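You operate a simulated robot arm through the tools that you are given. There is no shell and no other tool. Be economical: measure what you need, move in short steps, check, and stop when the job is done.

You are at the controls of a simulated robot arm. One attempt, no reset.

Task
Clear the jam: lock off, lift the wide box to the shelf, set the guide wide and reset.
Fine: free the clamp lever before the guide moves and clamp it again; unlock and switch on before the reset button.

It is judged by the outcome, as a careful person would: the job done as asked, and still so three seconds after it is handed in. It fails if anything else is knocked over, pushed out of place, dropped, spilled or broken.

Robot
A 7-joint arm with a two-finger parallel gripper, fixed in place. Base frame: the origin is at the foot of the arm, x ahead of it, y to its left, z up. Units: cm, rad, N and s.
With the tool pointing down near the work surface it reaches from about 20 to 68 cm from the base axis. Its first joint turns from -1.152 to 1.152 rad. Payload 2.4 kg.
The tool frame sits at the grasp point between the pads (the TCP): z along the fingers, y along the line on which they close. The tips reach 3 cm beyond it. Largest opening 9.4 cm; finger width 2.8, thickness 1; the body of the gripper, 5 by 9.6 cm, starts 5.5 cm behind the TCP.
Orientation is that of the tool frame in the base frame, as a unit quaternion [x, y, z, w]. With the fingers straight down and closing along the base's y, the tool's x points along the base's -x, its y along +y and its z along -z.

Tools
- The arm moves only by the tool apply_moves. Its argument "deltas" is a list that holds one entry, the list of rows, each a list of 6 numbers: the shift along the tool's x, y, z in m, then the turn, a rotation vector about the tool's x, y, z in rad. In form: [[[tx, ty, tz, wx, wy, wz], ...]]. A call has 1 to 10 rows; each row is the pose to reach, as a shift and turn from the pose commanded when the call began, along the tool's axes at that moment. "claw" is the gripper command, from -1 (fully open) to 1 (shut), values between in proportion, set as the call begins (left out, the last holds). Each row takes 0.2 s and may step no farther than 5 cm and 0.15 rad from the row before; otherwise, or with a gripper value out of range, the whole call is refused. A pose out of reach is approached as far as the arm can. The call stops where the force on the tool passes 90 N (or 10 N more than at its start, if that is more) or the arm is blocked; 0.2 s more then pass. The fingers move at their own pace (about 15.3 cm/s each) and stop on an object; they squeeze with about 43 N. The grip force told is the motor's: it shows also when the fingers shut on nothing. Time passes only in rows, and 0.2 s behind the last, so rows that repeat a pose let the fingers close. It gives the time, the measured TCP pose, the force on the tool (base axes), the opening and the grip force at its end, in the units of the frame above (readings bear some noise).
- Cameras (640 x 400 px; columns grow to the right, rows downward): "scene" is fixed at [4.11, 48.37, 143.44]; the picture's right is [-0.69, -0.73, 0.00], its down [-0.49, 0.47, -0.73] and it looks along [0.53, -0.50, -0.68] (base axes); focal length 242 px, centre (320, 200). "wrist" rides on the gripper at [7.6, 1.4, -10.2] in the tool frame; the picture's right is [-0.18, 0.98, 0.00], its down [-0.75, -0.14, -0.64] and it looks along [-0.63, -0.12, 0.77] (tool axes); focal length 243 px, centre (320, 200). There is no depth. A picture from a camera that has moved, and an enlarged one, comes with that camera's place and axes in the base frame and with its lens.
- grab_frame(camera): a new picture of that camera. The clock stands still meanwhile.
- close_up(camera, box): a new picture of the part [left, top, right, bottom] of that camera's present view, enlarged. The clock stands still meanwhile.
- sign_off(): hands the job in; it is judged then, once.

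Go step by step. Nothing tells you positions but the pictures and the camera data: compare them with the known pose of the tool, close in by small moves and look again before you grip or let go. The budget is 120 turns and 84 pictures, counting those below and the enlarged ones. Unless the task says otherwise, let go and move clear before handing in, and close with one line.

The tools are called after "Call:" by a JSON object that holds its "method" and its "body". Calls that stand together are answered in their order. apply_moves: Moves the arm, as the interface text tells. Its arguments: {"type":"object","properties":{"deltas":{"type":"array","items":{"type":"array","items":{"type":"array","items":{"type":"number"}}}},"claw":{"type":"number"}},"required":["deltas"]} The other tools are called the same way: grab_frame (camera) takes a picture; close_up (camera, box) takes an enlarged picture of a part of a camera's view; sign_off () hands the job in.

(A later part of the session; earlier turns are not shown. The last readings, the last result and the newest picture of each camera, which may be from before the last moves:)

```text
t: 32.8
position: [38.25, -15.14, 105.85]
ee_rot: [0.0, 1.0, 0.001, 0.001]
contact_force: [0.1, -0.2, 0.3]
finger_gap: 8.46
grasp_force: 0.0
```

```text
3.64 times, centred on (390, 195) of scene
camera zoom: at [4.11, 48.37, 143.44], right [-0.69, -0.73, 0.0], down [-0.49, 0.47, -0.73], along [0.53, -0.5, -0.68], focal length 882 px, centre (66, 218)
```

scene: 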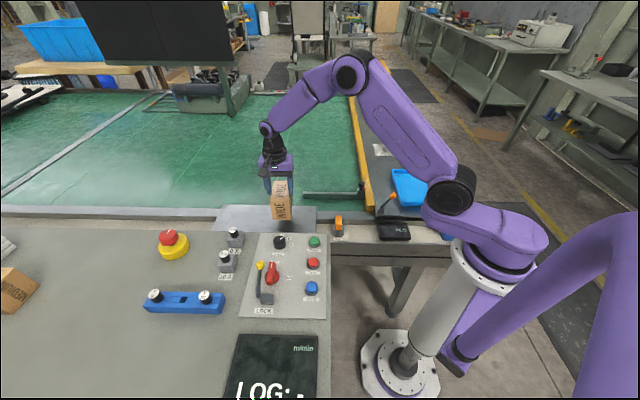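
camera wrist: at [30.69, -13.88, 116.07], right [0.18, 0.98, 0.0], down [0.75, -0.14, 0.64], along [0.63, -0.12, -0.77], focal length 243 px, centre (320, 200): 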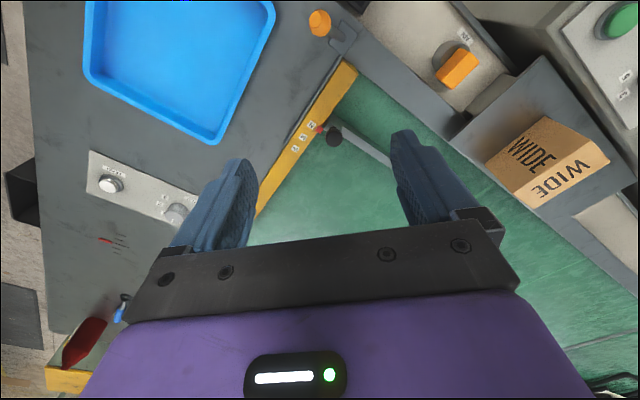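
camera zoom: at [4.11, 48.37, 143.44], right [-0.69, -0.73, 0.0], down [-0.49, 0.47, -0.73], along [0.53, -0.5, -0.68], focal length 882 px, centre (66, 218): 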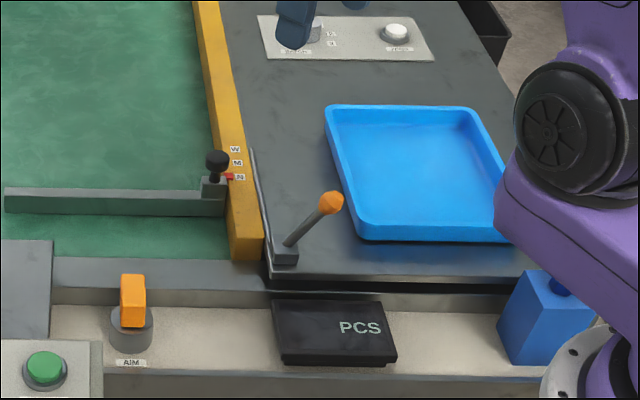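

The guide pointer is at N. The clamp knob is near (32.7, -14.25, 86), on a rod from (35, -11.8, 80) that leans outward, away from the rail. I'll position above the knob with the fingers closing along the rail direction.

Call:
{"method": "apply_moves", "body": {"deltas": [[[0.01, 0.002, 0.02, 0, 0, -0.14], [0.02, 0.004, 0.04, 0, 0, -0.28], [0.035, 0.006, 0.06, 0, 0, -0.42], [0.045, 0.008, 0.08, 0, 0, -0.56], [0.0555, 0.009, 0.1, 0, 0, -0.7], [0.0555, 0.009, 0.12, 0, 0, -0.81], [0.0555, 0.009, 0.12, 0, 0, -0.81]]], "claw": 0.15}}

Call:
{"method": "grab_frame", "body": {"camera": "wrist"}}

```text
t: 34.4
position: [32.7, -14.06, 93.65]
ee_rot: [-0.395, 0.919, 0.0, 0.0]
contact_force: [0.5, 0.1, -0.3]
finger_gap: 4.0
grasp_force: 0.0
```

```text
40 pictures are left
camera wrist: at [26.53, -18.84, 103.99], right [-0.59, 0.81, 0.0], down [0.62, 0.45, 0.64], along [0.52, 0.38, -0.77], focal length 243 px, centre (320, 200)
```

wrist: 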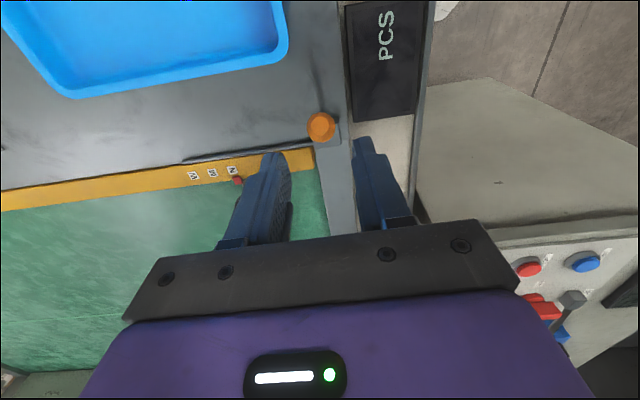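

The knob is on the tool axis. I'll descend, grip it and swing it gently inward, toward the rail.

Call:
{"method": "apply_moves", "body": {"deltas": [[[0, 0, 0.03, 0, 0, 0], [0, 0, 0.055, 0, 0, 0], [0, 0, 0.065, 0, 0, 0], [0, 0, 0.065, 0, 0, 0]]]}}

Call:
{"method": "apply_moves", "body": {"deltas": [[[0, 0, 0, 0, 0, 0], [0, 0, 0, 0, 0, 0], [-0.008, 0, -0.003, 0, 0, 0], [-0.016, 0, -0.006, 0, 0, 0]]], "claw": 1}}

Call:
{"method": "grab_frame", "body": {"camera": "wrist"}}

```text
t: 35.4
position: [32.59, -14.12, 87.11]
ee_rot: [-0.394, 0.919, 0.001, 0.001]
contact_force: [0.4, -0.6, 0.0]
finger_gap: 3.98
grasp_force: 0.0
```

```text
t: 36.4
position: [33.79, -13.16, 87.88]
ee_rot: [-0.392, 0.92, 0.001, -0.001]
contact_force: [-12.4, -12.5, -0.9]
finger_gap: 2.12
grasp_force: 45.1
```

```text
39 pictures are left
camera wrist: at [27.5, -17.7, 98.12], right [-0.58, 0.81, 0.0], down [0.62, 0.45, 0.64], along [0.52, 0.37, -0.77], focal length 243 px, centre (320, 200)
```

wrist: 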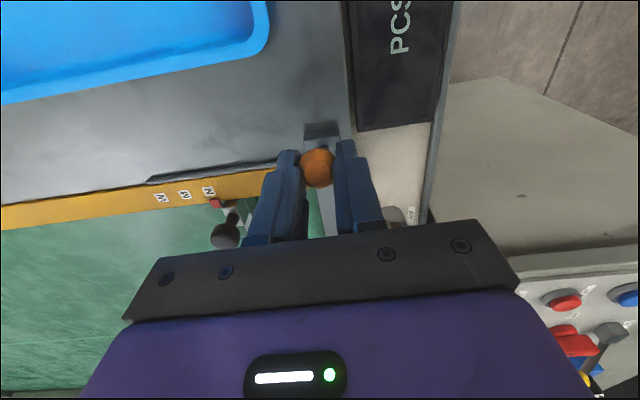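

The lever moves with light friction. I'll continue the swing across.

Call:
{"method": "apply_moves", "body": {"deltas": [[[-0.01, 0, -0.001, 0, 0, 0], [-0.02, 0, -0.001, 0, 0, 0], [-0.03, 0, 0.0, 0, 0, 0], [-0.04, 0, 0.003, 0, 0, 0]]]}}

Call:
{"method": "apply_moves", "body": {"deltas": [[[-0.008, 0, 0.004, 0, 0, 0], [-0.016, 0, 0.009, 0, 0, 0], [-0.016, 0, 0.009, 0, 0, 0]]]}}

Call:
{"method": "close_up", "body": {"camera": "scene", "box": [330, 140, 450, 250]}}

```text
t: 37.4
position: [36.5, -9.93, 87.55]
ee_rot: [-0.394, 0.919, -0.001, 0.002]
contact_force: [0.5, 0.3, 0.8]
finger_gap: 0.01
grasp_force: 33.2
```

```text
t: 38.2
position: [37.62, -9.06, 86.56]
ee_rot: [-0.394, 0.919, 0.001, 0.001]
contact_force: [0.8, -0.6, 0.8]
finger_gap: 0.0
grasp_force: 33.1
```

```text
3.64 times, centred on (390, 195) of scene
camera zoom: at [4.11, 48.37, 143.44], right [-0.69, -0.73, 0.0], down [-0.49, 0.47, -0.73], along [0.53, -0.5, -0.68], focal length 882 px, centre (66, 218)
```

zoom: 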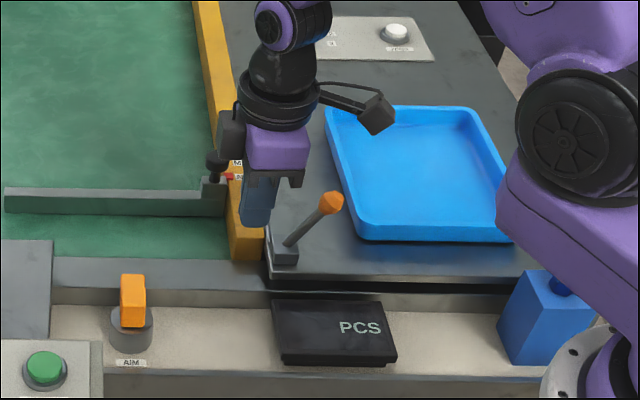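

The fingers slipped off and the lever did not follow, so that is not its direction. I'll rise and look closely at its pivot.

Call:
{"method": "apply_moves", "body": {"deltas": [[[0, 0, -0.04, 0, 0, 0], [0.03, 0, -0.06, 0, 0, 0], [0.07, 0.01, -0.06, 0, 0, 0], [0.1, 0.02, -0.06, 0, 0, 0]]], "claw": 0.15}}

Call:
{"method": "close_up", "body": {"camera": "wrist", "box": [180, 40, 460, 215]}}

Call:
{"method": "close_up", "body": {"camera": "scene", "box": [380, 180, 440, 220]}}

```text
t: 39.2
position: [29.2, -14.73, 92.5]
ee_rot: [-0.393, 0.92, 0.0, 0.0]
contact_force: [1.2, -0.9, 0.5]
finger_gap: 3.97
grasp_force: 0.1
```

```text
2.29 times, centred on (320, 128) of wrist
camera zoom: at [23.02, -19.53, 102.81], right [-0.58, 0.81, 0.0], down [0.62, 0.45, 0.64], along [0.52, 0.37, -0.77], focal length 555 px, centre (320, 366)
```

zoom: 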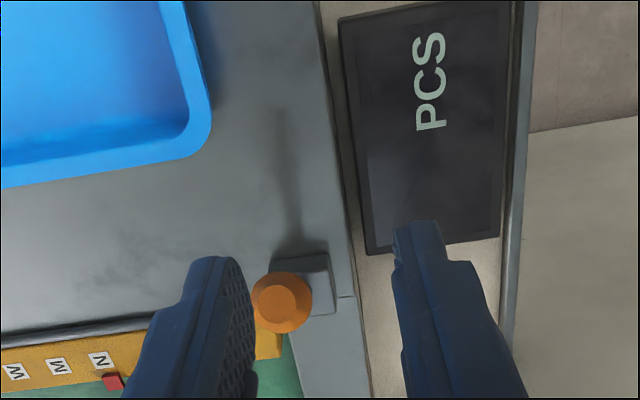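

```text
10.00 times, centred on (410, 200) of scene
camera zoom: at [4.11, 48.36, 143.45], right [-0.69, -0.73, 0.0], down [-0.49, 0.47, -0.73], along [0.53, -0.5, -0.68], focal length 2424 px, centre (-580, 200)
```

zoom: 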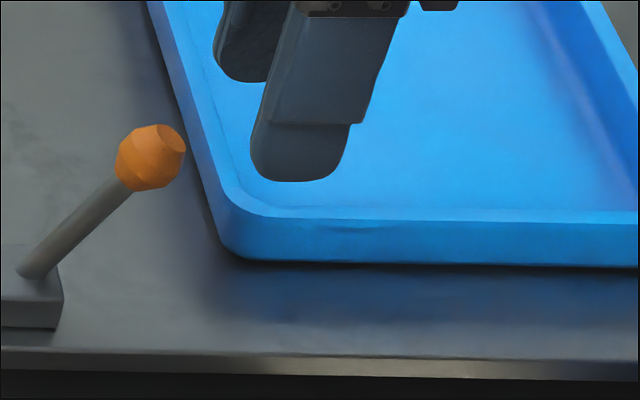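

The lever stands in the same place, leaning outward. I'll re-grip deeper on the knob and try small moves outward while reading the force.

Call:
{"method": "apply_moves", "body": {"deltas": [[[-0.0277, -0.0213, 0, 0, 0, 0], [-0.0277, -0.0213, 0.03, 0, 0, 0], [-0.0277, -0.0213, 0.055, 0, 0, 0], [-0.0277, -0.0213, 0.065, 0, 0, 0], [-0.0277, -0.0213, 0.065, 0, 0, 0]]]}}

Call:
{"method": "apply_moves", "body": {"deltas": [[[0, 0, 0, 0, 0, 0], [0, 0, 0, 0, 0, 0], [0.004, 0, 0.002, 0, 0, 0], [0.01, 0, 0.006, 0, 0, 0]]], "claw": 1}}

Call:
{"method": "close_up", "body": {"camera": "wrist", "box": [180, 40, 460, 215]}}

```text
t: 40.4
position: [32.81, -14.22, 86.16]
ee_rot: [-0.394, 0.919, 0.0, 0.0]
contact_force: [0.8, 1.1, -0.3]
finger_gap: 3.99
grasp_force: 0.0
```

```text
t: 41.4
position: [32.23, -14.48, 85.57]
ee_rot: [-0.401, 0.916, 0.0, 0.0]
contact_force: [0.0, 65.4, 32.7]
finger_gap: 2.17
grasp_force: 44.9
```

```text
2.29 times, centred on (320, 128) of wrist
camera zoom: at [26.14, -19.3, 95.86], right [-0.6, 0.8, 0.0], down [0.61, 0.46, 0.64], along [0.51, 0.38, -0.77], focal length 555 px, centre (320, 366)
```

zoom: 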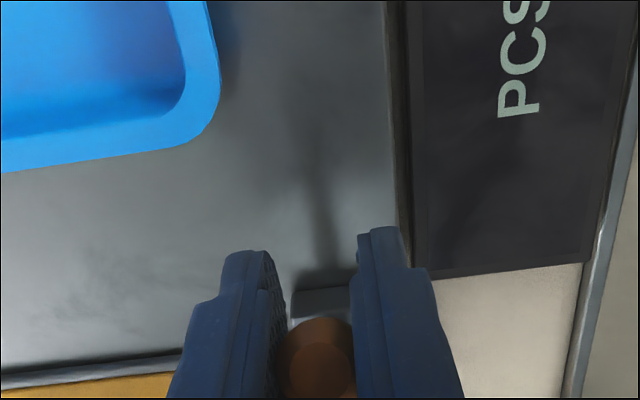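

Outward is hard against a stop. With this deeper grip I'll try inward again in small steps.

Call:
{"method": "apply_moves", "body": {"deltas": [[[-0.01, 0, -0.006, 0, 0, 0], [-0.014, 0, -0.008, 0, 0, 0], [-0.018, 0, -0.01, 0, 0, 0], [-0.022, 0, -0.012, 0, 0, 0]]]}}

Call:
{"method": "close_up", "body": {"camera": "wrist", "box": [180, 40, 460, 215]}}

```text
t: 42.4
position: [33.38, -13.4, 86.81]
ee_rot: [-0.392, 0.92, 0.003, -0.002]
contact_force: [-21.1, -5.6, 0.4]
finger_gap: 2.07
grasp_force: 44.9
```

```text
2.29 times, centred on (320, 128) of wrist
camera zoom: at [27.16, -18.12, 97.1], right [-0.58, 0.81, 0.01], down [0.63, 0.44, 0.64], along [0.52, 0.37, -0.77], focal length 555 px, centre (320, 366)
```

zoom: 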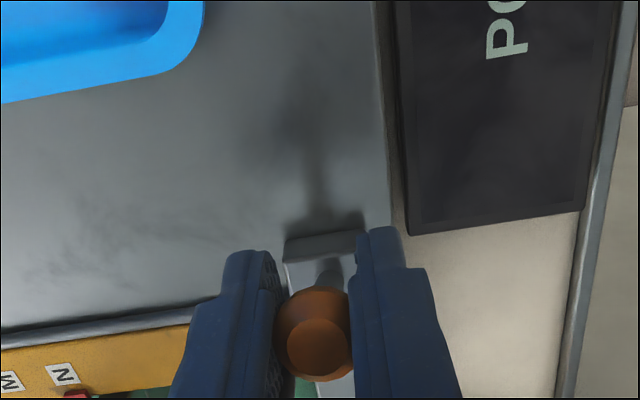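

Now the lever follows the grip. I'll continue inward along its arc.

Call:
{"method": "apply_moves", "body": {"deltas": [[[-0.006, 0, -0.001, 0, 0, 0], [-0.012, 0, -0.002, 0, 0, 0], [-0.018, 0, -0.002, 0, 0, 0], [-0.024, 0, -0.002, 0, 0, 0]]]}}

Call:
{"method": "close_up", "body": {"camera": "wrist", "box": [180, 40, 460, 215]}}

```text
t: 43.4
position: [35.06, -11.48, 87.02]
ee_rot: [-0.394, 0.919, 0.002, -0.002]
contact_force: [-17.8, -6.3, 6.5]
finger_gap: 2.12
grasp_force: 44.4
```

```text
2.29 times, centred on (320, 128) of wrist
camera zoom: at [28.95, -16.33, 97.21], right [-0.58, 0.81, 0.0], down [0.63, 0.45, 0.64], along [0.52, 0.38, -0.77], focal length 555 px, centre (320, 366)
```

zoom: 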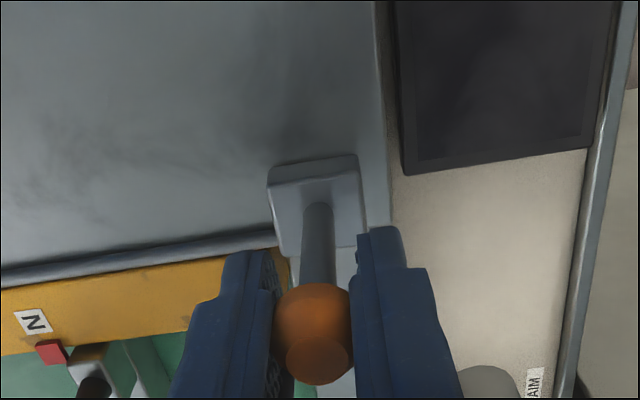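

Call:
{"method": "apply_moves", "body": {"deltas": [[[-0.008, 0, 0.0005, 0, 0, 0], [-0.016, 0, 0.002, 0, 0, 0], [-0.024, 0, 0.004, 0, 0, 0], [-0.03, 0, 0.007, 0, 0, 0]]]}}

Call:
{"method": "apply_moves", "body": {"deltas": [[[-0.006, 0, 0.004, 0, 0, 0], [-0.012, 0, 0.009, 0, 0, 0], [-0.012, 0, 0.009, 0, 0, 0]]]}}

Call:
{"method": "close_up", "body": {"camera": "wrist", "box": [180, 40, 460, 215]}}

Call:
{"method": "close_up", "body": {"camera": "scene", "box": [330, 140, 450, 250]}}

```text
t: 44.4
position: [37.22, -9.43, 86.24]
ee_rot: [-0.394, 0.919, 0.001, -0.002]
contact_force: [-14.8, -7.1, 0.5]
finger_gap: 2.13
grasp_force: 44.6
```

```text
t: 45.2
position: [37.76, -8.75, 85.35]
ee_rot: [-0.39, 0.921, 0.002, -0.002]
contact_force: [-24.9, -35.3, 32.7]
finger_gap: 2.14
grasp_force: 44.4
```

```text
2.29 times, centred on (320, 128) of wrist
camera zoom: at [31.71, -13.49, 95.68], right [-0.58, 0.82, 0.0], down [0.63, 0.44, 0.64], along [0.52, 0.37, -0.77], focal length 555 px, centre (320, 366)
```

zoom: 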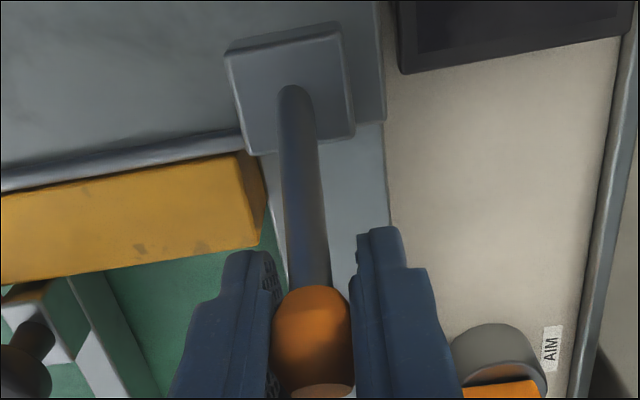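

```text
3.64 times, centred on (390, 195) of scene
camera zoom: at [4.01, 48.29, 143.47], right [-0.69, -0.73, 0.0], down [-0.49, 0.47, -0.73], along [0.53, -0.5, -0.68], focal length 882 px, centre (66, 218)
```

zoom: 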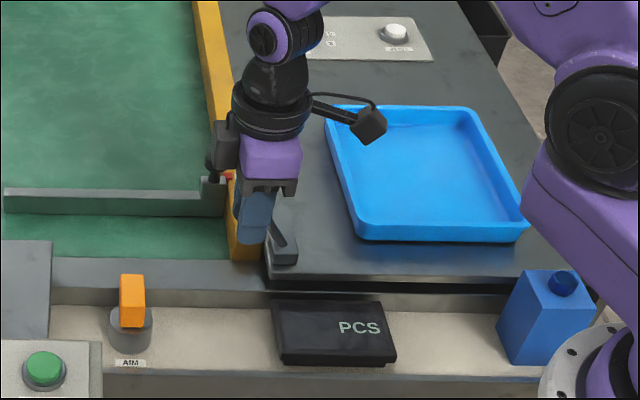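

The lever reached its inner stop (force up to about 54 N), so the clamp is free. I'll release, rise and go above the guide knob near (46.8, -14.9, 82.6).

Call:
{"method": "apply_moves", "body": {"deltas": [[[0.004, 0, -0.002, 0, 0, 0], [0.004, 0, -0.002, 0, 0, 0], [0.004, 0, -0.04, 0, 0, 0], [0.004, 0, -0.08, 0, 0, 0], [-0.01, -0.035, -0.08, 0, 0, 0], [-0.0166, -0.07, -0.08, 0, 0, 0], [-0.0166, -0.1065, -0.08, 0, 0, 0], [-0.0166, -0.1065, -0.08, 0, 0, 0]]], "claw": 0.2}}

Call:
{"method": "grab_frame", "body": {"camera": "wrist"}}

Call:
{"method": "close_up", "body": {"camera": "scene", "box": [330, 150, 430, 230]}}

```text
t: 47.0
position: [46.67, -14.66, 93.32]
ee_rot: [-0.394, 0.919, -0.001, 0.0]
contact_force: [0.0, -0.3, 0.6]
finger_gap: 3.78
grasp_force: 0.1
```

```text
30 pictures are left
camera wrist: at [40.56, -19.46, 103.55], right [-0.58, 0.81, 0.0], down [0.62, 0.45, 0.64], along [0.52, 0.38, -0.77], focal length 243 px, centre (320, 200)
```

wrist: 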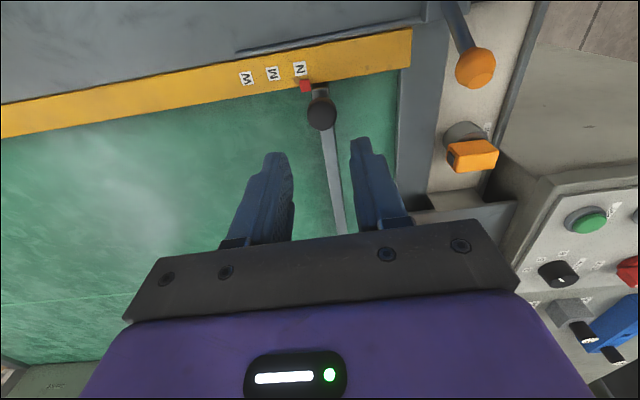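

```text
5.00 times, centred on (380, 190) of scene
camera zoom: at [4.11, 48.37, 143.44], right [-0.69, -0.73, 0.0], down [-0.49, 0.47, -0.73], along [0.53, -0.5, -0.68], focal length 1212 px, centre (20, 250)
```

zoom: 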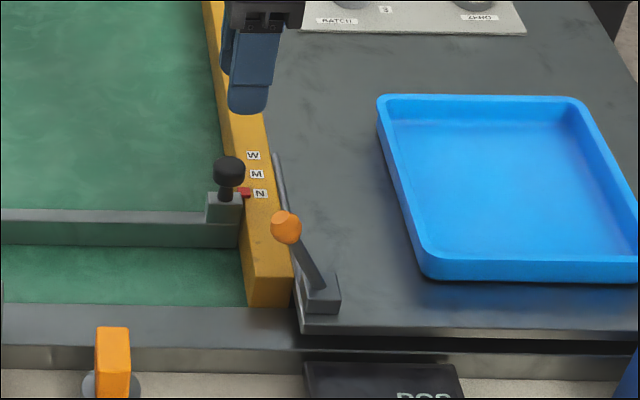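

The knob is on the tool axis. I'll descend and grip it.

Call:
{"method": "apply_moves", "body": {"deltas": [[[0, 0, 0.04, 0, 0, 0], [0, 0, 0.075, 0, 0, 0], [0, 0, 0.09, 0, 0, 0], [0, 0, 0.094, 0, 0, 0]]]}}

Call:
{"method": "close_up", "body": {"camera": "wrist", "box": [180, 40, 460, 215]}}

```text
t: 48.0
position: [46.88, -14.48, 84.01]
ee_rot: [-0.394, 0.919, 0.0, 0.0]
contact_force: [-0.4, -0.2, 0.9]
finger_gap: 3.71
grasp_force: 0.0
```

```text
2.29 times, centred on (320, 128) of wrist
camera zoom: at [40.76, -19.29, 94.12], right [-0.58, 0.81, 0.0], down [0.62, 0.45, 0.64], along [0.52, 0.38, -0.77], focal length 555 px, centre (320, 366)
```

zoom: 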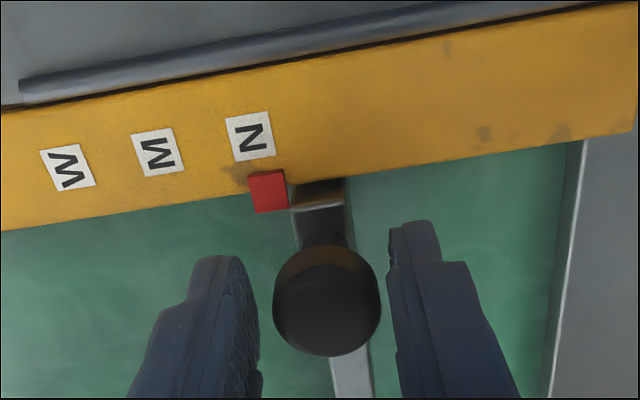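

Call:
{"method": "apply_moves", "body": {"deltas": [[[0, 0, 0, 0, 0, 0], [0, 0, 0, 0, 0, 0], [0.0003, -0.008, 0, 0, 0, 0], [0.0006, -0.016, 0, 0, 0, 0], [0.001, -0.024, 0, 0, 0, 0]]], "claw": 1}}

Call:
{"method": "close_up", "body": {"camera": "wrist", "box": [180, 40, 460, 215]}}

```text
t: 49.2
position: [48.76, -16.34, 83.85]
ee_rot: [-0.394, 0.919, 0.0, 0.0]
contact_force: [3.2, 4.8, -13.5]
finger_gap: 2.51
grasp_force: 45.5
```

```text
2.29 times, centred on (320, 128) of wrist
camera zoom: at [42.58, -21.12, 94.13], right [-0.59, 0.81, 0.0], down [0.62, 0.45, 0.64], along [0.52, 0.38, -0.77], focal length 555 px, centre (320, 366)
```

zoom: 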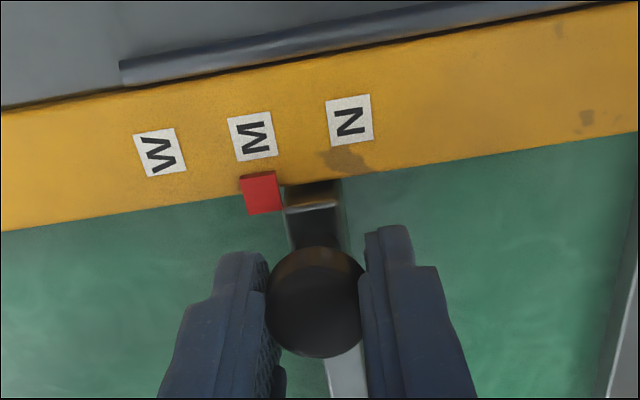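

The guide slides freely and the pointer is now at M. I'll go on to W.

Call:
{"method": "apply_moves", "body": {"deltas": [[[0.0003, -0.008, 0, 0, 0, 0], [0.0006, -0.016, 0, 0, 0, 0], [0.001, -0.0225, 0, 0, 0, 0], [0.001, -0.0225, 0, 0, 0, 0]]]}}

Call:
{"method": "close_up", "body": {"camera": "wrist", "box": [180, 40, 460, 215]}}

```text
t: 50.2
position: [50.22, -17.96, 83.82]
ee_rot: [-0.394, 0.919, 0.001, 0.0]
contact_force: [-0.4, 8.6, -10.7]
finger_gap: 2.54
grasp_force: 44.7
```

```text
2.29 times, centred on (320, 128) of wrist
camera zoom: at [44.17, -22.7, 94.14], right [-0.58, 0.81, 0.0], down [0.62, 0.45, 0.64], along [0.52, 0.38, -0.77], focal length 555 px, centre (320, 366)
```

zoom: 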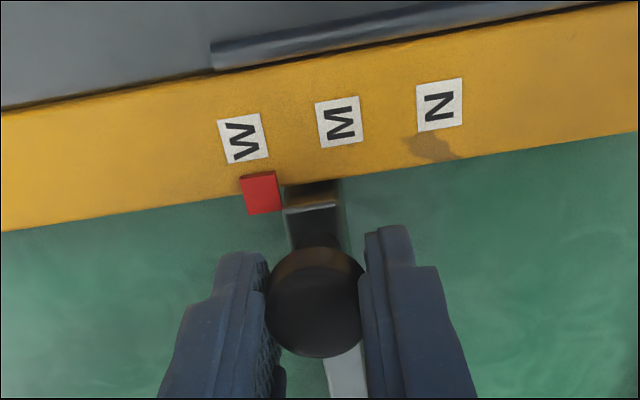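

The pointer now relates to W just as it did to N at the start, about 1 mm short. I'll nudge 1 mm, release and rise.

Call:
{"method": "apply_moves", "body": {"deltas": [[[0, -0.0012, 0, 0, 0, 0], [0, -0.0012, 0, 0, 0, 0]]]}}

Call:
{"method": "apply_moves", "body": {"deltas": [[[0, 0, 0, 0, 0, 0], [0, 0, 0, 0, 0, 0], [0, 0, -0.04, 0, 0, 0], [0, 0, -0.08, 0, 0, 0]]], "claw": 0.2}}

Call:
{"method": "close_up", "body": {"camera": "wrist", "box": [180, 20, 520, 200]}}

```text
t: 50.8
position: [50.21, -18.06, 83.8]
ee_rot: [-0.394, 0.919, 0.001, -0.002]
contact_force: [-4.3, 16.0, -4.5]
finger_gap: 2.53
grasp_force: 45.4
```

```text
t: 51.8
position: [50.21, -18.12, 91.82]
ee_rot: [-0.394, 0.919, 0.0, -0.001]
contact_force: [0.4, 0.5, 0.0]
finger_gap: 3.75
grasp_force: 0.1
```

```text
1.88 times, centred on (350, 110) of wrist
camera zoom: at [44.15, -22.85, 102.09], right [-0.58, 0.81, 0.0], down [0.62, 0.45, 0.64], along [0.52, 0.38, -0.77], focal length 457 px, centre (264, 369)
```

zoom: 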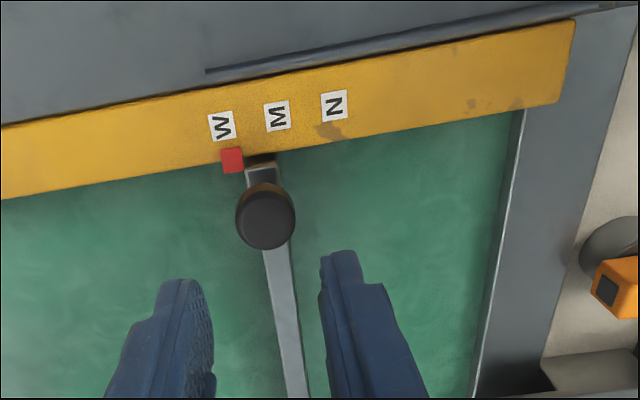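

The guide is at W. Now I'll go back above the clamp lever's knob, near (37.6, -8.9, 85.3).

Call:
{"method": "apply_moves", "body": {"deltas": [[[0.004, 0.035, -0.012, 0, 0, 0], [0.008, 0.07, -0.012, 0, 0, 0], [0.012, 0.105, -0.012, 0, 0, 0], [0.016, 0.135, -0.012, 0, 0, 0], [0.02, 0.154, -0.012, 0, 0, 0], [0.02, 0.154, -0.012, 0, 0, 0]]]}}

Call:
{"method": "close_up", "body": {"camera": "wrist", "box": [180, 40, 460, 215]}}

```text
t: 53.2
position: [37.74, -8.74, 93.13]
ee_rot: [-0.394, 0.919, 0.0, 0.001]
contact_force: [0.2, 0.2, -0.4]
finger_gap: 3.76
grasp_force: 0.0
```

```text
2.29 times, centred on (320, 128) of wrist
camera zoom: at [31.59, -13.56, 103.34], right [-0.58, 0.81, 0.0], down [0.62, 0.45, 0.64], along [0.52, 0.38, -0.77], focal length 555 px, centre (320, 366)
```

zoom: 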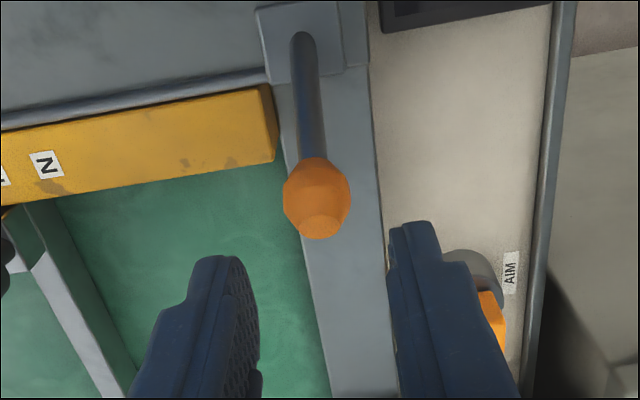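

The knob is aligned. I'll descend, grip, and swing it back outward along the arc.

Call:
{"method": "apply_moves", "body": {"deltas": [[[0, 0, 0.04, 0, 0, 0], [0, 0, 0.07, 0, 0, 0], [0, 0, 0.078, 0, 0, 0], [0, 0, 0.078, 0, 0, 0]]]}}

Call:
{"method": "apply_moves", "body": {"deltas": [[[0, 0, 0, 0, 0, 0], [0, 0, 0, 0, 0, 0], [0.008, 0, -0.007, 0, 0, 0], [0.016, 0, -0.012, 0, 0, 0], [0.024, 0, -0.015, 0, 0, 0], [0.03, 0, -0.017, 0, 0, 0]]], "claw": 1}}

```text
t: 54.2
position: [37.9, -8.99, 85.29]
ee_rot: [-0.394, 0.919, -0.001, 0.0]
contact_force: [0.6, 0.1, 0.0]
finger_gap: 3.75
grasp_force: 0.1
```

```text
t: 55.6
position: [35.57, -11.05, 87.01]
ee_rot: [-0.396, 0.918, 0.0, -0.001]
contact_force: [-4.4, 30.1, -1.6]
finger_gap: 2.12
grasp_force: 44.7
```

Call:
{"method": "apply_moves", "body": {"deltas": [[[0.008, 0, -0.001, 0, 0, 0], [0.016, 0, -0.001, 0, 0, 0], [0.024, 0, 0.0, 0, 0, 0], [0.032, 0, 0.002, 0, 0, 0], [0.038, 0, 0.005, 0, 0, 0]]]}}

Call:
{"method": "apply_moves", "body": {"deltas": [[[0.005, 0, 0.003, 0, 0, 0], [0.01, 0, 0.006, 0, 0, 0], [0.01, 0, 0.006, 0, 0, 0]]]}}

Call:
{"method": "close_up", "body": {"camera": "scene", "box": [330, 150, 430, 230]}}

```text
t: 56.8
position: [32.92, -13.69, 86.56]
ee_rot: [-0.395, 0.919, 0.001, -0.001]
contact_force: [-9.0, 32.9, 3.0]
finger_gap: 2.12
grasp_force: 45.2
```

```text
t: 57.6
position: [32.29, -14.52, 86.05]
ee_rot: [-0.394, 0.919, 0.002, -0.001]
contact_force: [-4.8, 38.5, 7.1]
finger_gap: 2.12
grasp_force: 45.3
```

```text
5.00 times, centred on (380, 190) of scene
camera zoom: at [4.08, 48.46, 143.41], right [-0.69, -0.73, 0.0], down [-0.49, 0.47, -0.73], along [0.53, -0.5, -0.68], focal length 1212 px, centre (20, 250)
```

zoom: 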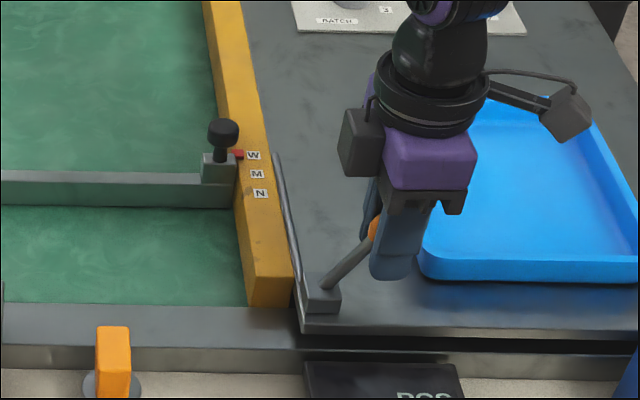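

The guide reads W and the lever is nearly back. I'll push on to the stop.

Call:
{"method": "apply_moves", "body": {"deltas": [[[0.005, -0.001, 0.003, 0, 0, 0], [0.009, -0.002, 0.006, 0, 0, 0], [0.009, -0.002, 0.006, 0, 0, 0]]]}}

```text
t: 58.4
position: [32.05, -14.58, 85.4]
ee_rot: [-0.405, 0.914, 0.002, -0.001]
contact_force: [14.2, 83.2, 30.9]
finger_gap: 2.26
grasp_force: 44.9
```

The lever is at its original stop, so the clamp is on again. I'll release, rise and travel back toward the lock lever.

Call:
{"method": "apply_moves", "body": {"deltas": [[[-0.007, 0.001, -0.004, 0, 0, 0], [-0.007, 0.001, -0.004, 0, 0, 0], [-0.007, 0.001, -0.03, 0, 0, 0], [-0.007, 0.001, -0.08, 0, 0, 0], [-0.007, 0.001, -0.13, 0, 0, 0], [-0.007, 0.001, -0.18, 0, 0, 0], [-0.007, 0.001, -0.21, 0, 0, 0]]], "claw": 0.15}}

Call:
{"method": "apply_moves", "body": {"deltas": [[[-0.0386, 0.0269, 0, 0, 0, -0.15], [-0.0772, 0.0538, 0, 0, 0, -0.3], [-0.1158, 0.0807, 0, 0, 0, -0.45], [-0.1544, 0.1076, 0, 0, 0, -0.6], [-0.193, 0.1345, 0, 0, 0, -0.75], [-0.2316, 0.1614, 0, 0, 0, -0.9], [-0.2702, 0.1883, 0, 0, 0, -1.05], [-0.3088, 0.2152, 0, 0, 0, -1.2], [-0.3474, 0.2421, 0, 0, 0, -1.35], [-0.386, 0.269, 0, 0, 0, -1.5]]], "claw": 0.4}}

Call:
{"method": "grab_frame", "body": {"camera": "scene"}}

```text
t: 60.0
position: [32.23, -14.65, 106.08]
ee_rot: [-0.394, 0.919, 0.0, 0.0]
contact_force: [-0.3, -0.6, -0.2]
finger_gap: 3.99
grasp_force: 0.1
```

```text
t: 62.2
position: [39.44, 31.72, 106.12]
ee_rot: [0.915, -0.403, 0.0, 0.0]
contact_force: [0.2, 1.1, 0.1]
finger_gap: 2.81
grasp_force: 0.1
```

```text
22 pictures are left
```

scene: 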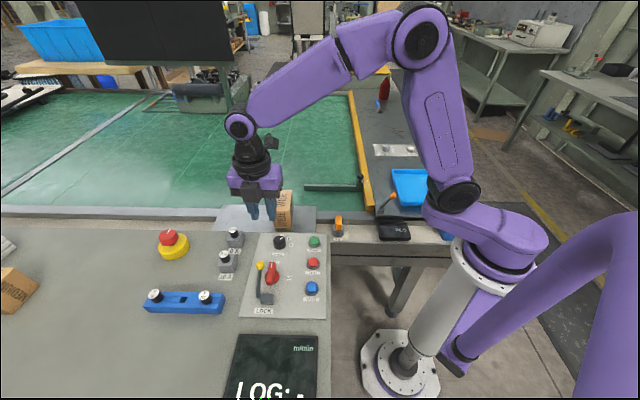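

Moving above the lock knob, near (39.9, 36, 88).

Call:
{"method": "apply_moves", "body": {"deltas": [[[-0.015, -0.016, 0.03, 0, 0, -0.03], [-0.0307, -0.0317, 0.06, 0, 0, -0.055], [-0.0307, -0.0317, 0.085, 0, 0, -0.055], [-0.0307, -0.0317, 0.085, 0, 0, -0.055]]]}}

Call:
{"method": "close_up", "body": {"camera": "wrist", "box": [180, 40, 460, 215]}}

```text
t: 63.2
position: [39.85, 35.93, 97.71]
ee_rot: [0.925, -0.379, 0.0, -0.001]
contact_force: [0.6, -0.2, 0.4]
finger_gap: 2.79
grasp_force: 0.0
```

```text
2.29 times, centred on (320, 128) of wrist
camera zoom: at [44.39, 29.55, 107.97], right [-0.82, -0.57, 0.0], down [-0.44, 0.63, 0.64], along [-0.37, 0.53, -0.77], focal length 555 px, centre (320, 366)
```

zoom: 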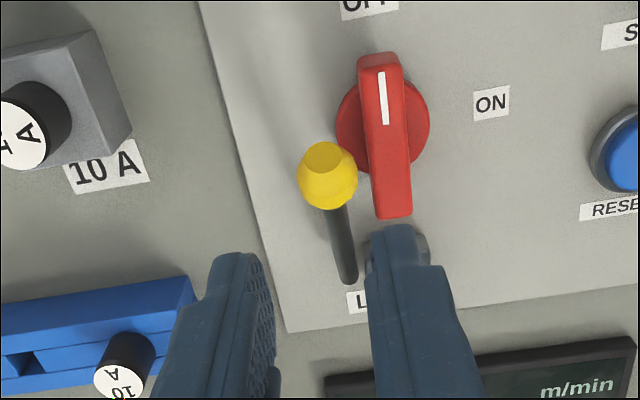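

Call:
{"method": "apply_moves", "body": {"deltas": [[[0, 0.002, 0.03, 0, 0, 0], [0, 0.002, 0.06, 0, 0, 0], [0, 0.002, 0.07, 0, 0, 0], [0, 0.002, 0.07, 0, 0, 0]]]}}

Call:
{"method": "apply_moves", "body": {"deltas": [[[0, 0, 0, 0, 0, 0], [0, 0, 0, 0, 0, 0], [-0.006, 0, -0.006, 0, 0, 0], [-0.012, 0, -0.012, 0, 0, 0], [-0.018, 0, -0.017, 0, 0, 0]]], "claw": 1}}

Call:
{"method": "close_up", "body": {"camera": "wrist", "box": [180, 40, 460, 215]}}

```text
t: 64.2
position: [39.65, 35.92, 90.85]
ee_rot: [0.926, -0.379, 0.0, 0.0]
contact_force: [-0.1, 0.0, 0.1]
finger_gap: 2.78
grasp_force: 0.2
```

```text
t: 65.4
position: [38.39, 37.09, 92.53]
ee_rot: [0.925, -0.38, 0.001, 0.001]
contact_force: [10.8, -17.0, -0.4]
finger_gap: 2.09
grasp_force: 45.1
```

```text
2.29 times, centred on (320, 128) of wrist
camera zoom: at [43.02, 30.5, 102.86], right [-0.82, -0.57, 0.0], down [-0.44, 0.63, 0.64], along [-0.37, 0.53, -0.77], focal length 555 px, centre (320, 366)
```

zoom: 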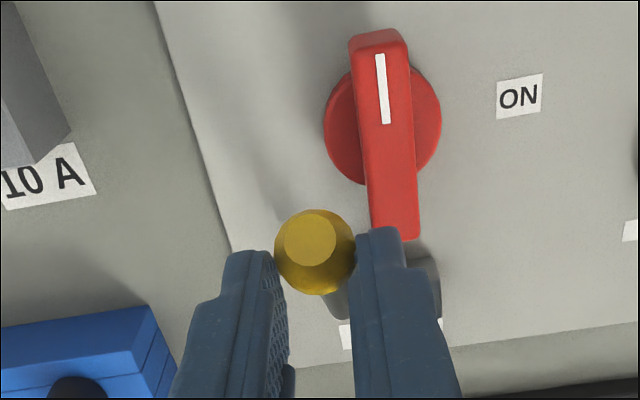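

The lever follows. I'll continue the swing back to the unlocked end.

Call:
{"method": "apply_moves", "body": {"deltas": [[[-0.01, 0, -0.005, 0, 0, 0], [-0.02, 0, -0.009, 0, 0, 0], [-0.03, 0, -0.011, 0, 0, 0], [-0.04, 0, -0.013, 0, 0, 0], [-0.05, 0, -0.013, 0, 0, 0], [-0.06, 0, -0.012, 0, 0, 0], [-0.07, 0, -0.01, 0, 0, 0], [-0.078, 0, -0.007, 0, 0, 0]]]}}

Call:
{"method": "apply_moves", "body": {"deltas": [[[-0.004, 0, 0.002, 0, 0, 0], [-0.008, 0, 0.003, 0, 0, 0], [-0.008, 0, 0.003, 0, 0, 0]]]}}

Call:
{"method": "close_up", "body": {"camera": "scene", "box": [190, 230, 350, 330]}}

```text
t: 67.2
position: [32.85, 42.67, 93.43]
ee_rot: [0.925, -0.379, 0.0, 0.0]
contact_force: [0.8, -0.3, -0.2]
finger_gap: 0.01
grasp_force: 33.4
```

```text
t: 68.0
position: [32.3, 43.27, 92.87]
ee_rot: [0.925, -0.379, 0.0, 0.001]
contact_force: [0.7, -0.6, -0.3]
finger_gap: 0.0
grasp_force: 33.5
```

```text
4.00 times, centred on (270, 280) of scene
camera zoom: at [4.11, 48.37, 143.44], right [-0.69, -0.73, 0.0], down [-0.49, 0.47, -0.73], along [0.53, -0.5, -0.68], focal length 970 px, centre (520, -120)
```

zoom: 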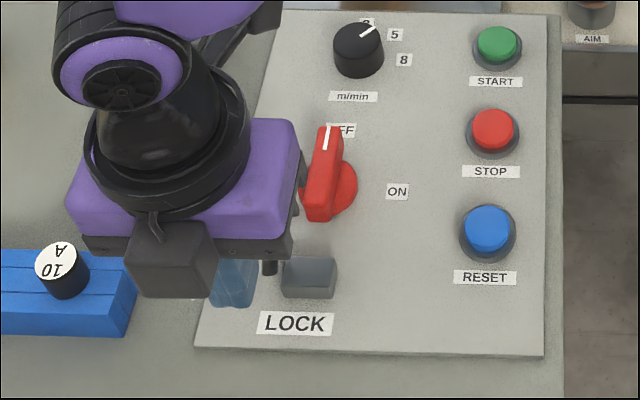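

The fingers slipped off the knob partway. I'll rise and see where the lever stands.

Call:
{"method": "apply_moves", "body": {"deltas": [[[0, 0, -0.03, 0, 0, 0], [0.01, 0, -0.06, 0, 0, 0], [0.03, 0, -0.06, 0, 0, 0]]], "claw": 0.15}}

Call:
{"method": "grab_frame", "body": {"camera": "wrist"}}

```text
t: 68.8
position: [34.39, 41.15, 98.91]
ee_rot: [0.926, -0.379, -0.001, 0.001]
contact_force: [0.2, 0.3, -1.2]
finger_gap: 3.97
grasp_force: 0.0
```

```text
18 pictures are left
camera wrist: at [38.94, 34.6, 109.17], right [-0.82, -0.57, 0.0], down [-0.44, 0.63, 0.64], along [-0.37, 0.53, -0.77], focal length 243 px, centre (320, 200)
```

wrist: 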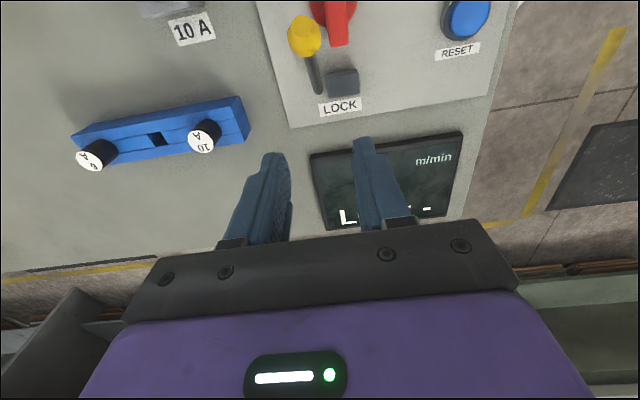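

The lever has stopped at about 32°, with the knob near (38.6, 37, 90.3). I'll re-grip deeper and follow the true arc.

Call:
{"method": "apply_moves", "body": {"deltas": [[[0.03, 0, 0, 0, 0, 0], [0.0594, 0.001, 0.005, 0, 0, 0], [0.0594, 0.001, 0.045, 0, 0, 0], [0.0594, 0.001, 0.075, 0, 0, 0], [0.0594, 0.001, 0.085, 0, 0, 0], [0.0594, 0.001, 0.085, 0, 0, 0]]], "claw": 0.35}}

Call:
{"method": "close_up", "body": {"camera": "wrist", "box": [180, 40, 460, 215]}}

```text
t: 70.2
position: [38.3, 36.79, 90.38]
ee_rot: [0.926, -0.378, 0.0, 0.0]
contact_force: [0.0, 0.5, 0.8]
finger_gap: 3.05
grasp_force: 0.0
```

```text
2.29 times, centred on (320, 128) of wrist
camera zoom: at [42.95, 30.31, 100.61], right [-0.82, -0.57, 0.0], down [-0.44, 0.63, 0.64], along [-0.37, 0.53, -0.77], focal length 555 px, centre (320, 366)
```

zoom: 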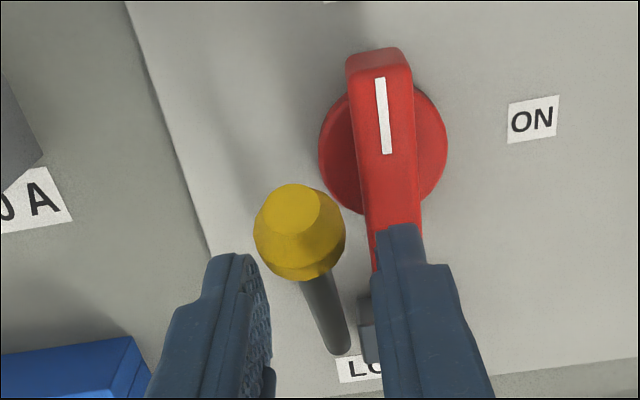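

The lever is in fact still at the locked end, with the knob near (39.8, 35.7, 88.3). Gripping over the switch handle is awkward, so I'll close the fingers, come down on the far side of the knob and push it back.

Call:
{"method": "apply_moves", "body": {"deltas": [[[0, 0, -0.035, 0, 0, 0], [0, 0, -0.05, 0, 0, 0], [0.03, -0.003, -0.05, 0, 0, 0], [0.0474, -0.006, -0.05, 0, 0, 0], [0.0474, -0.006, -0.02, 0, 0, 0]]], "claw": 1}}

Call:
{"method": "close_up", "body": {"camera": "wrist", "box": [180, 40, 460, 215]}}

```text
t: 71.4
position: [42.42, 34.0, 92.4]
ee_rot: [0.925, -0.379, 0.0, 0.0]
contact_force: [0.0, 0.8, 0.3]
finger_gap: 0.0
grasp_force: 32.9
```

```text
2.29 times, centred on (320, 128) of wrist
camera zoom: at [47.0, 27.53, 102.67], right [-0.82, -0.57, 0.0], down [-0.44, 0.63, 0.64], along [-0.37, 0.53, -0.77], focal length 555 px, centre (320, 366)
```

zoom: 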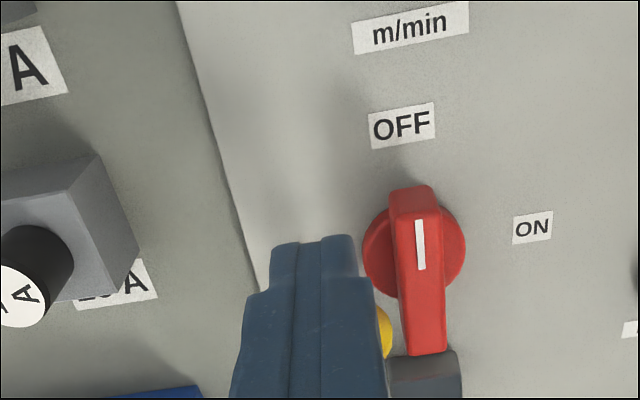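

The fingers are on the far side of the knob, which is about 1 cm to their right. I'll shift 6 mm that way, lower and push.

Call:
{"method": "apply_moves", "body": {"deltas": [[[0.002, 0.006, 0, 0, 0, 0], [0.002, 0.006, 0.02, 0, 0, 0], [0.002, 0.006, 0.028, 0, 0, 0], [0.002, 0.006, 0.028, 0, 0, 0]]]}}

Call:
{"method": "apply_moves", "body": {"deltas": [[[-0.012, 0, 0, 0, 0, 0], [-0.024, 0, -0.005, 0, 0, 0], [-0.036, 0, -0.012, 0, 0, 0], [-0.048, 0, -0.018, 0, 0, 0]]]}}

Call:
{"method": "close_up", "body": {"camera": "scene", "box": [190, 230, 350, 330]}}

```text
t: 72.4
position: [42.21, 33.54, 89.46]
ee_rot: [0.925, -0.379, 0.0, 0.0]
contact_force: [-0.2, 0.7, -0.3]
finger_gap: 0.0
grasp_force: 33.4
```

```text
t: 73.4
position: [38.39, 36.82, 91.32]
ee_rot: [0.926, -0.378, 0.0, 0.0]
contact_force: [-0.2, 0.1, 0.3]
finger_gap: 0.01
grasp_force: 33.0
```

```text
4.00 times, centred on (270, 280) of scene
camera zoom: at [4.11, 48.37, 143.44], right [-0.69, -0.73, 0.0], down [-0.49, 0.47, -0.73], along [0.53, -0.5, -0.68], focal length 970 px, centre (520, -120)
```

zoom: 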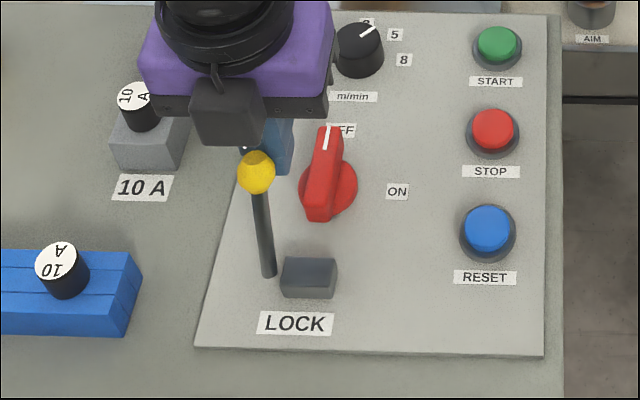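

Pushing works and the lever is moving. I'll shift slightly to stay centred and continue to the end.

Call:
{"method": "apply_moves", "body": {"deltas": [[[0.004, -0.006, 0, 0, 0, 0], [-0.01, -0.007, -0.002, 0, 0, 0], [-0.025, -0.007, -0.002, 0, 0, 0], [-0.04, -0.007, 0, 0, 0, 0], [-0.05, -0.007, 0, 0, 0, 0]]]}}

Call:
{"method": "close_up", "body": {"camera": "scene", "box": [190, 230, 350, 330]}}

```text
t: 74.6
position: [35.25, 40.69, 91.48]
ee_rot: [0.926, -0.378, 0.0, 0.0]
contact_force: [0.6, -0.7, 0.2]
finger_gap: 0.02
grasp_force: 32.7
```

```text
4.00 times, centred on (270, 280) of scene
camera zoom: at [4.11, 48.36, 143.44], right [-0.69, -0.73, 0.0], down [-0.49, 0.47, -0.73], along [0.53, -0.5, -0.68], focal length 970 px, centre (520, -120)
```

zoom: 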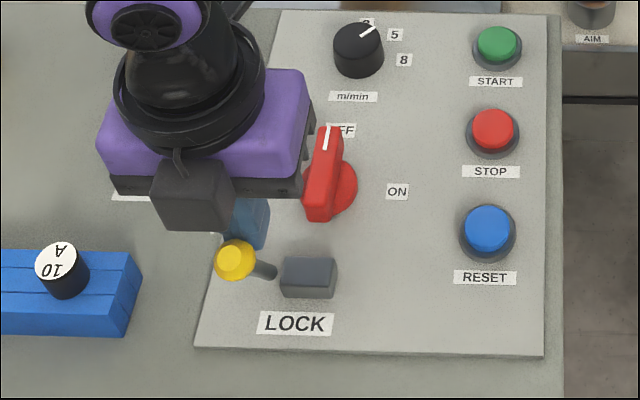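

The knob is back at its original unlocked position. I'll give one small push to confirm the stop.

Call:
{"method": "apply_moves", "body": {"deltas": [[[-0.005, 0, 0, 0, 0, 0], [-0.01, 0, 0, 0, 0, 0], [-0.01, 0, 0, 0, 0, 0]]]}}

```text
t: 75.4
position: [35.34, 41.04, 91.56]
ee_rot: [0.924, -0.383, 0.003, -0.001]
contact_force: [31.0, -17.1, 5.7]
finger_gap: 0.0
grasp_force: 33.4
```

The stop is confirmed. I'll back off and go above the switch.

Call:
{"method": "apply_moves", "body": {"deltas": [[[0.012, 0, 0, 0, 0, 0], [0.02, 0, -0.04, 0, 0, 0], [0.05, 0.01, -0.065, 0, 0, 0], [0.08, 0.02, -0.065, 0, 0, 0], [0.08, 0.02, -0.065, 0, 0, 0]]], "claw": 0.15}}

```text
t: 76.6
position: [39.01, 34.57, 97.98]
ee_rot: [0.926, -0.378, 0.0, -0.001]
contact_force: [0.0, 0.2, -0.4]
finger_gap: 4.02
grasp_force: 0.1
```

Call:
{"method": "apply_moves", "body": {"deltas": [[[-0.0072, 0.0092, 0.01, 0, 0, 0], [-0.0072, 0.0092, 0.05, 0, 0, 0], [-0.0072, 0.0092, 0.085, 0, 0, 0]]]}}

Call:
{"method": "close_up", "body": {"camera": "wrist", "box": [180, 40, 460, 215]}}

```text
t: 77.4
position: [37.79, 34.36, 89.44]
ee_rot: [0.925, -0.379, 0.0, -0.001]
contact_force: [-0.3, -0.2, -0.1]
finger_gap: 4.01
grasp_force: 0.0
```

```text
2.29 times, centred on (320, 128) of wrist
camera zoom: at [42.34, 27.8, 99.64], right [-0.82, -0.57, 0.0], down [-0.44, 0.63, 0.64], along [-0.37, 0.53, -0.77], focal length 555 px, centre (320, 366)
```

zoom: 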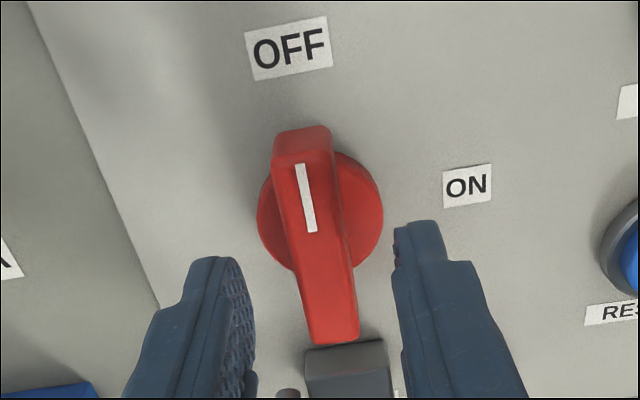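

Aligned over the handle. I'll lower, grip and turn back to ON.

Call:
{"method": "apply_moves", "body": {"deltas": [[[0, 0, 0.02, 0, 0, 0], [0, 0, 0.026, 0, 0, 0], [0, 0, 0.026, 0, 0, 0]]]}}

Call:
{"method": "apply_moves", "body": {"deltas": [[[0, 0, 0, 0, 0, 0], [0, 0, 0, 0, 0, 0], [0, 0, 0, 0, 0, 0.13], [0, 0, 0, 0, 0, 0.26], [0, 0, 0, 0, 0, 0.39], [0, 0, 0, 0, 0, 0.52], [0, 0, 0, 0, 0, 0.65], [0, 0, 0, 0, 0, 0.78]]], "claw": 1}}

Call:
{"method": "apply_moves", "body": {"deltas": [[[0, 0, 0, 0, 0, 0.13], [0, 0, 0, 0, 0, 0.26], [0, 0, 0, 0, 0, 0.39], [0, 0, 0, 0, 0, 0.52], [0, 0, 0, 0, 0, 0.65], [0, 0, 0, 0, 0, 0.78], [0, 0, 0, 0, 0, 0.82], [0, 0, 0, 0, 0, 0.82]]]}}

Call:
{"method": "close_up", "body": {"camera": "scene", "box": [190, 210, 350, 330]}}

```text
t: 78.2
position: [37.75, 34.24, 86.64]
ee_rot: [0.925, -0.379, 0.0, 0.0]
contact_force: [-0.7, -0.6, 0.2]
finger_gap: 4.0
grasp_force: 0.0
```

```text
t: 80.0
position: [37.77, 34.17, 86.68]
ee_rot: [0.711, -0.703, 0.001, 0.002]
contact_force: [-10.6, -3.8, -18.3]
finger_gap: 1.6
grasp_force: 45.4
```

```text
t: 81.8
position: [37.85, 34.29, 86.78]
ee_rot: [-0.374, 0.928, -0.001, -0.002]
contact_force: [-17.0, -0.3, -13.7]
finger_gap: 1.6
grasp_force: 45.4
```

```text
3.33 times, centred on (270, 270) of scene
camera zoom: at [4.09, 48.38, 143.44], right [-0.69, -0.73, 0.0], down [-0.49, 0.47, -0.73], along [0.53, -0.5, -0.68], focal length 808 px, centre (487, -33)
```

zoom: 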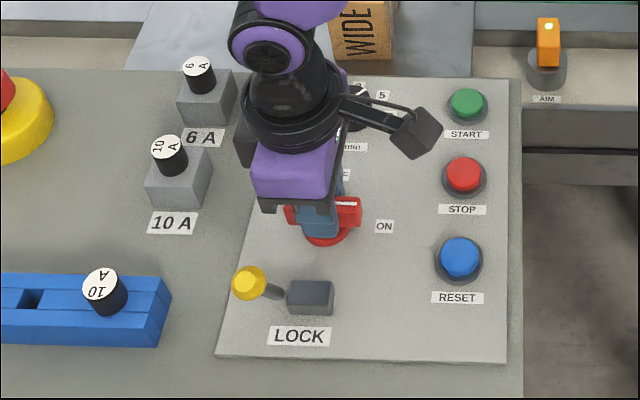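

The switch is ON and the lamp is lit. I'll release, rise and go above RESET, near (28.4, 28.6, 83.5), with the fingers closed.

Call:
{"method": "apply_moves", "body": {"deltas": [[[0, 0, 0, 0, 0, 0], [0, 0, -0.02, 0, 0, 0], [0, 0, -0.06, 0, 0, 0], [0, 0, -0.075, 0, 0, 0]]], "claw": 0.15}}

Call:
{"method": "apply_moves", "body": {"deltas": [[[0.035, 0.01, 0, 0, 0, 0], [0.07, 0.019, 0, 0, 0, 0], [0.1065, 0.0285, 0, 0, 0, 0], [0.1065, 0.0285, 0, 0, 0, 0]]], "claw": 1}}

Call:
{"method": "grab_frame", "body": {"camera": "wrist"}}

```text
t: 82.8
position: [37.96, 34.19, 94.34]
ee_rot: [-0.373, 0.928, 0.0, 0.001]
contact_force: [-0.1, 0.1, 0.5]
finger_gap: 4.0
grasp_force: 0.1
```

```text
t: 83.8
position: [28.16, 28.86, 94.21]
ee_rot: [-0.373, 0.928, 0.0, 0.0]
contact_force: [0.7, 0.0, 0.0]
finger_gap: 0.0
grasp_force: 32.5
```

```text
11 pictures are left
camera wrist: at [21.77, 24.44, 104.53], right [-0.55, 0.84, 0.0], down [0.64, 0.42, 0.64], along [0.54, 0.35, -0.77], focal length 243 px, centre (320, 200)
```

wrist: 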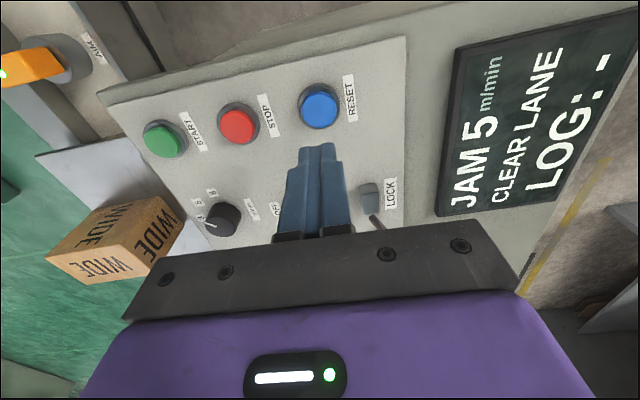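

RESET is about 7 mm further along tool x. I'll correct that and lower to just above the button.

Call:
{"method": "apply_moves", "body": {"deltas": [[[0.007, 0, 0.02, 0, 0, 0], [0.007, 0, 0.05, 0, 0, 0], [0.007, 0, 0.065, 0, 0, 0]]]}}

Call:
{"method": "close_up", "body": {"camera": "wrist", "box": [220, 70, 420, 195]}}

```text
t: 84.6
position: [27.65, 28.51, 87.68]
ee_rot: [-0.372, 0.928, 0.0, 0.0]
contact_force: [0.2, -0.5, -0.6]
finger_gap: 0.0
grasp_force: 32.9
```

```text
3.20 times, centred on (320, 132) of wrist
camera zoom: at [21.34, 24.07, 97.97], right [-0.55, 0.84, 0.0], down [0.64, 0.42, 0.64], along [0.54, 0.35, -0.77], focal length 776 px, centre (320, 416)
```

zoom: 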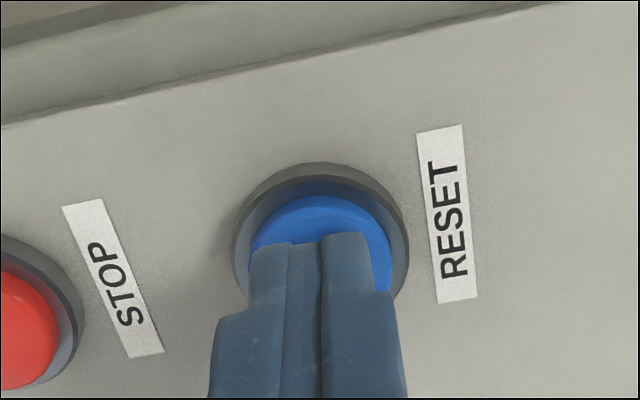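

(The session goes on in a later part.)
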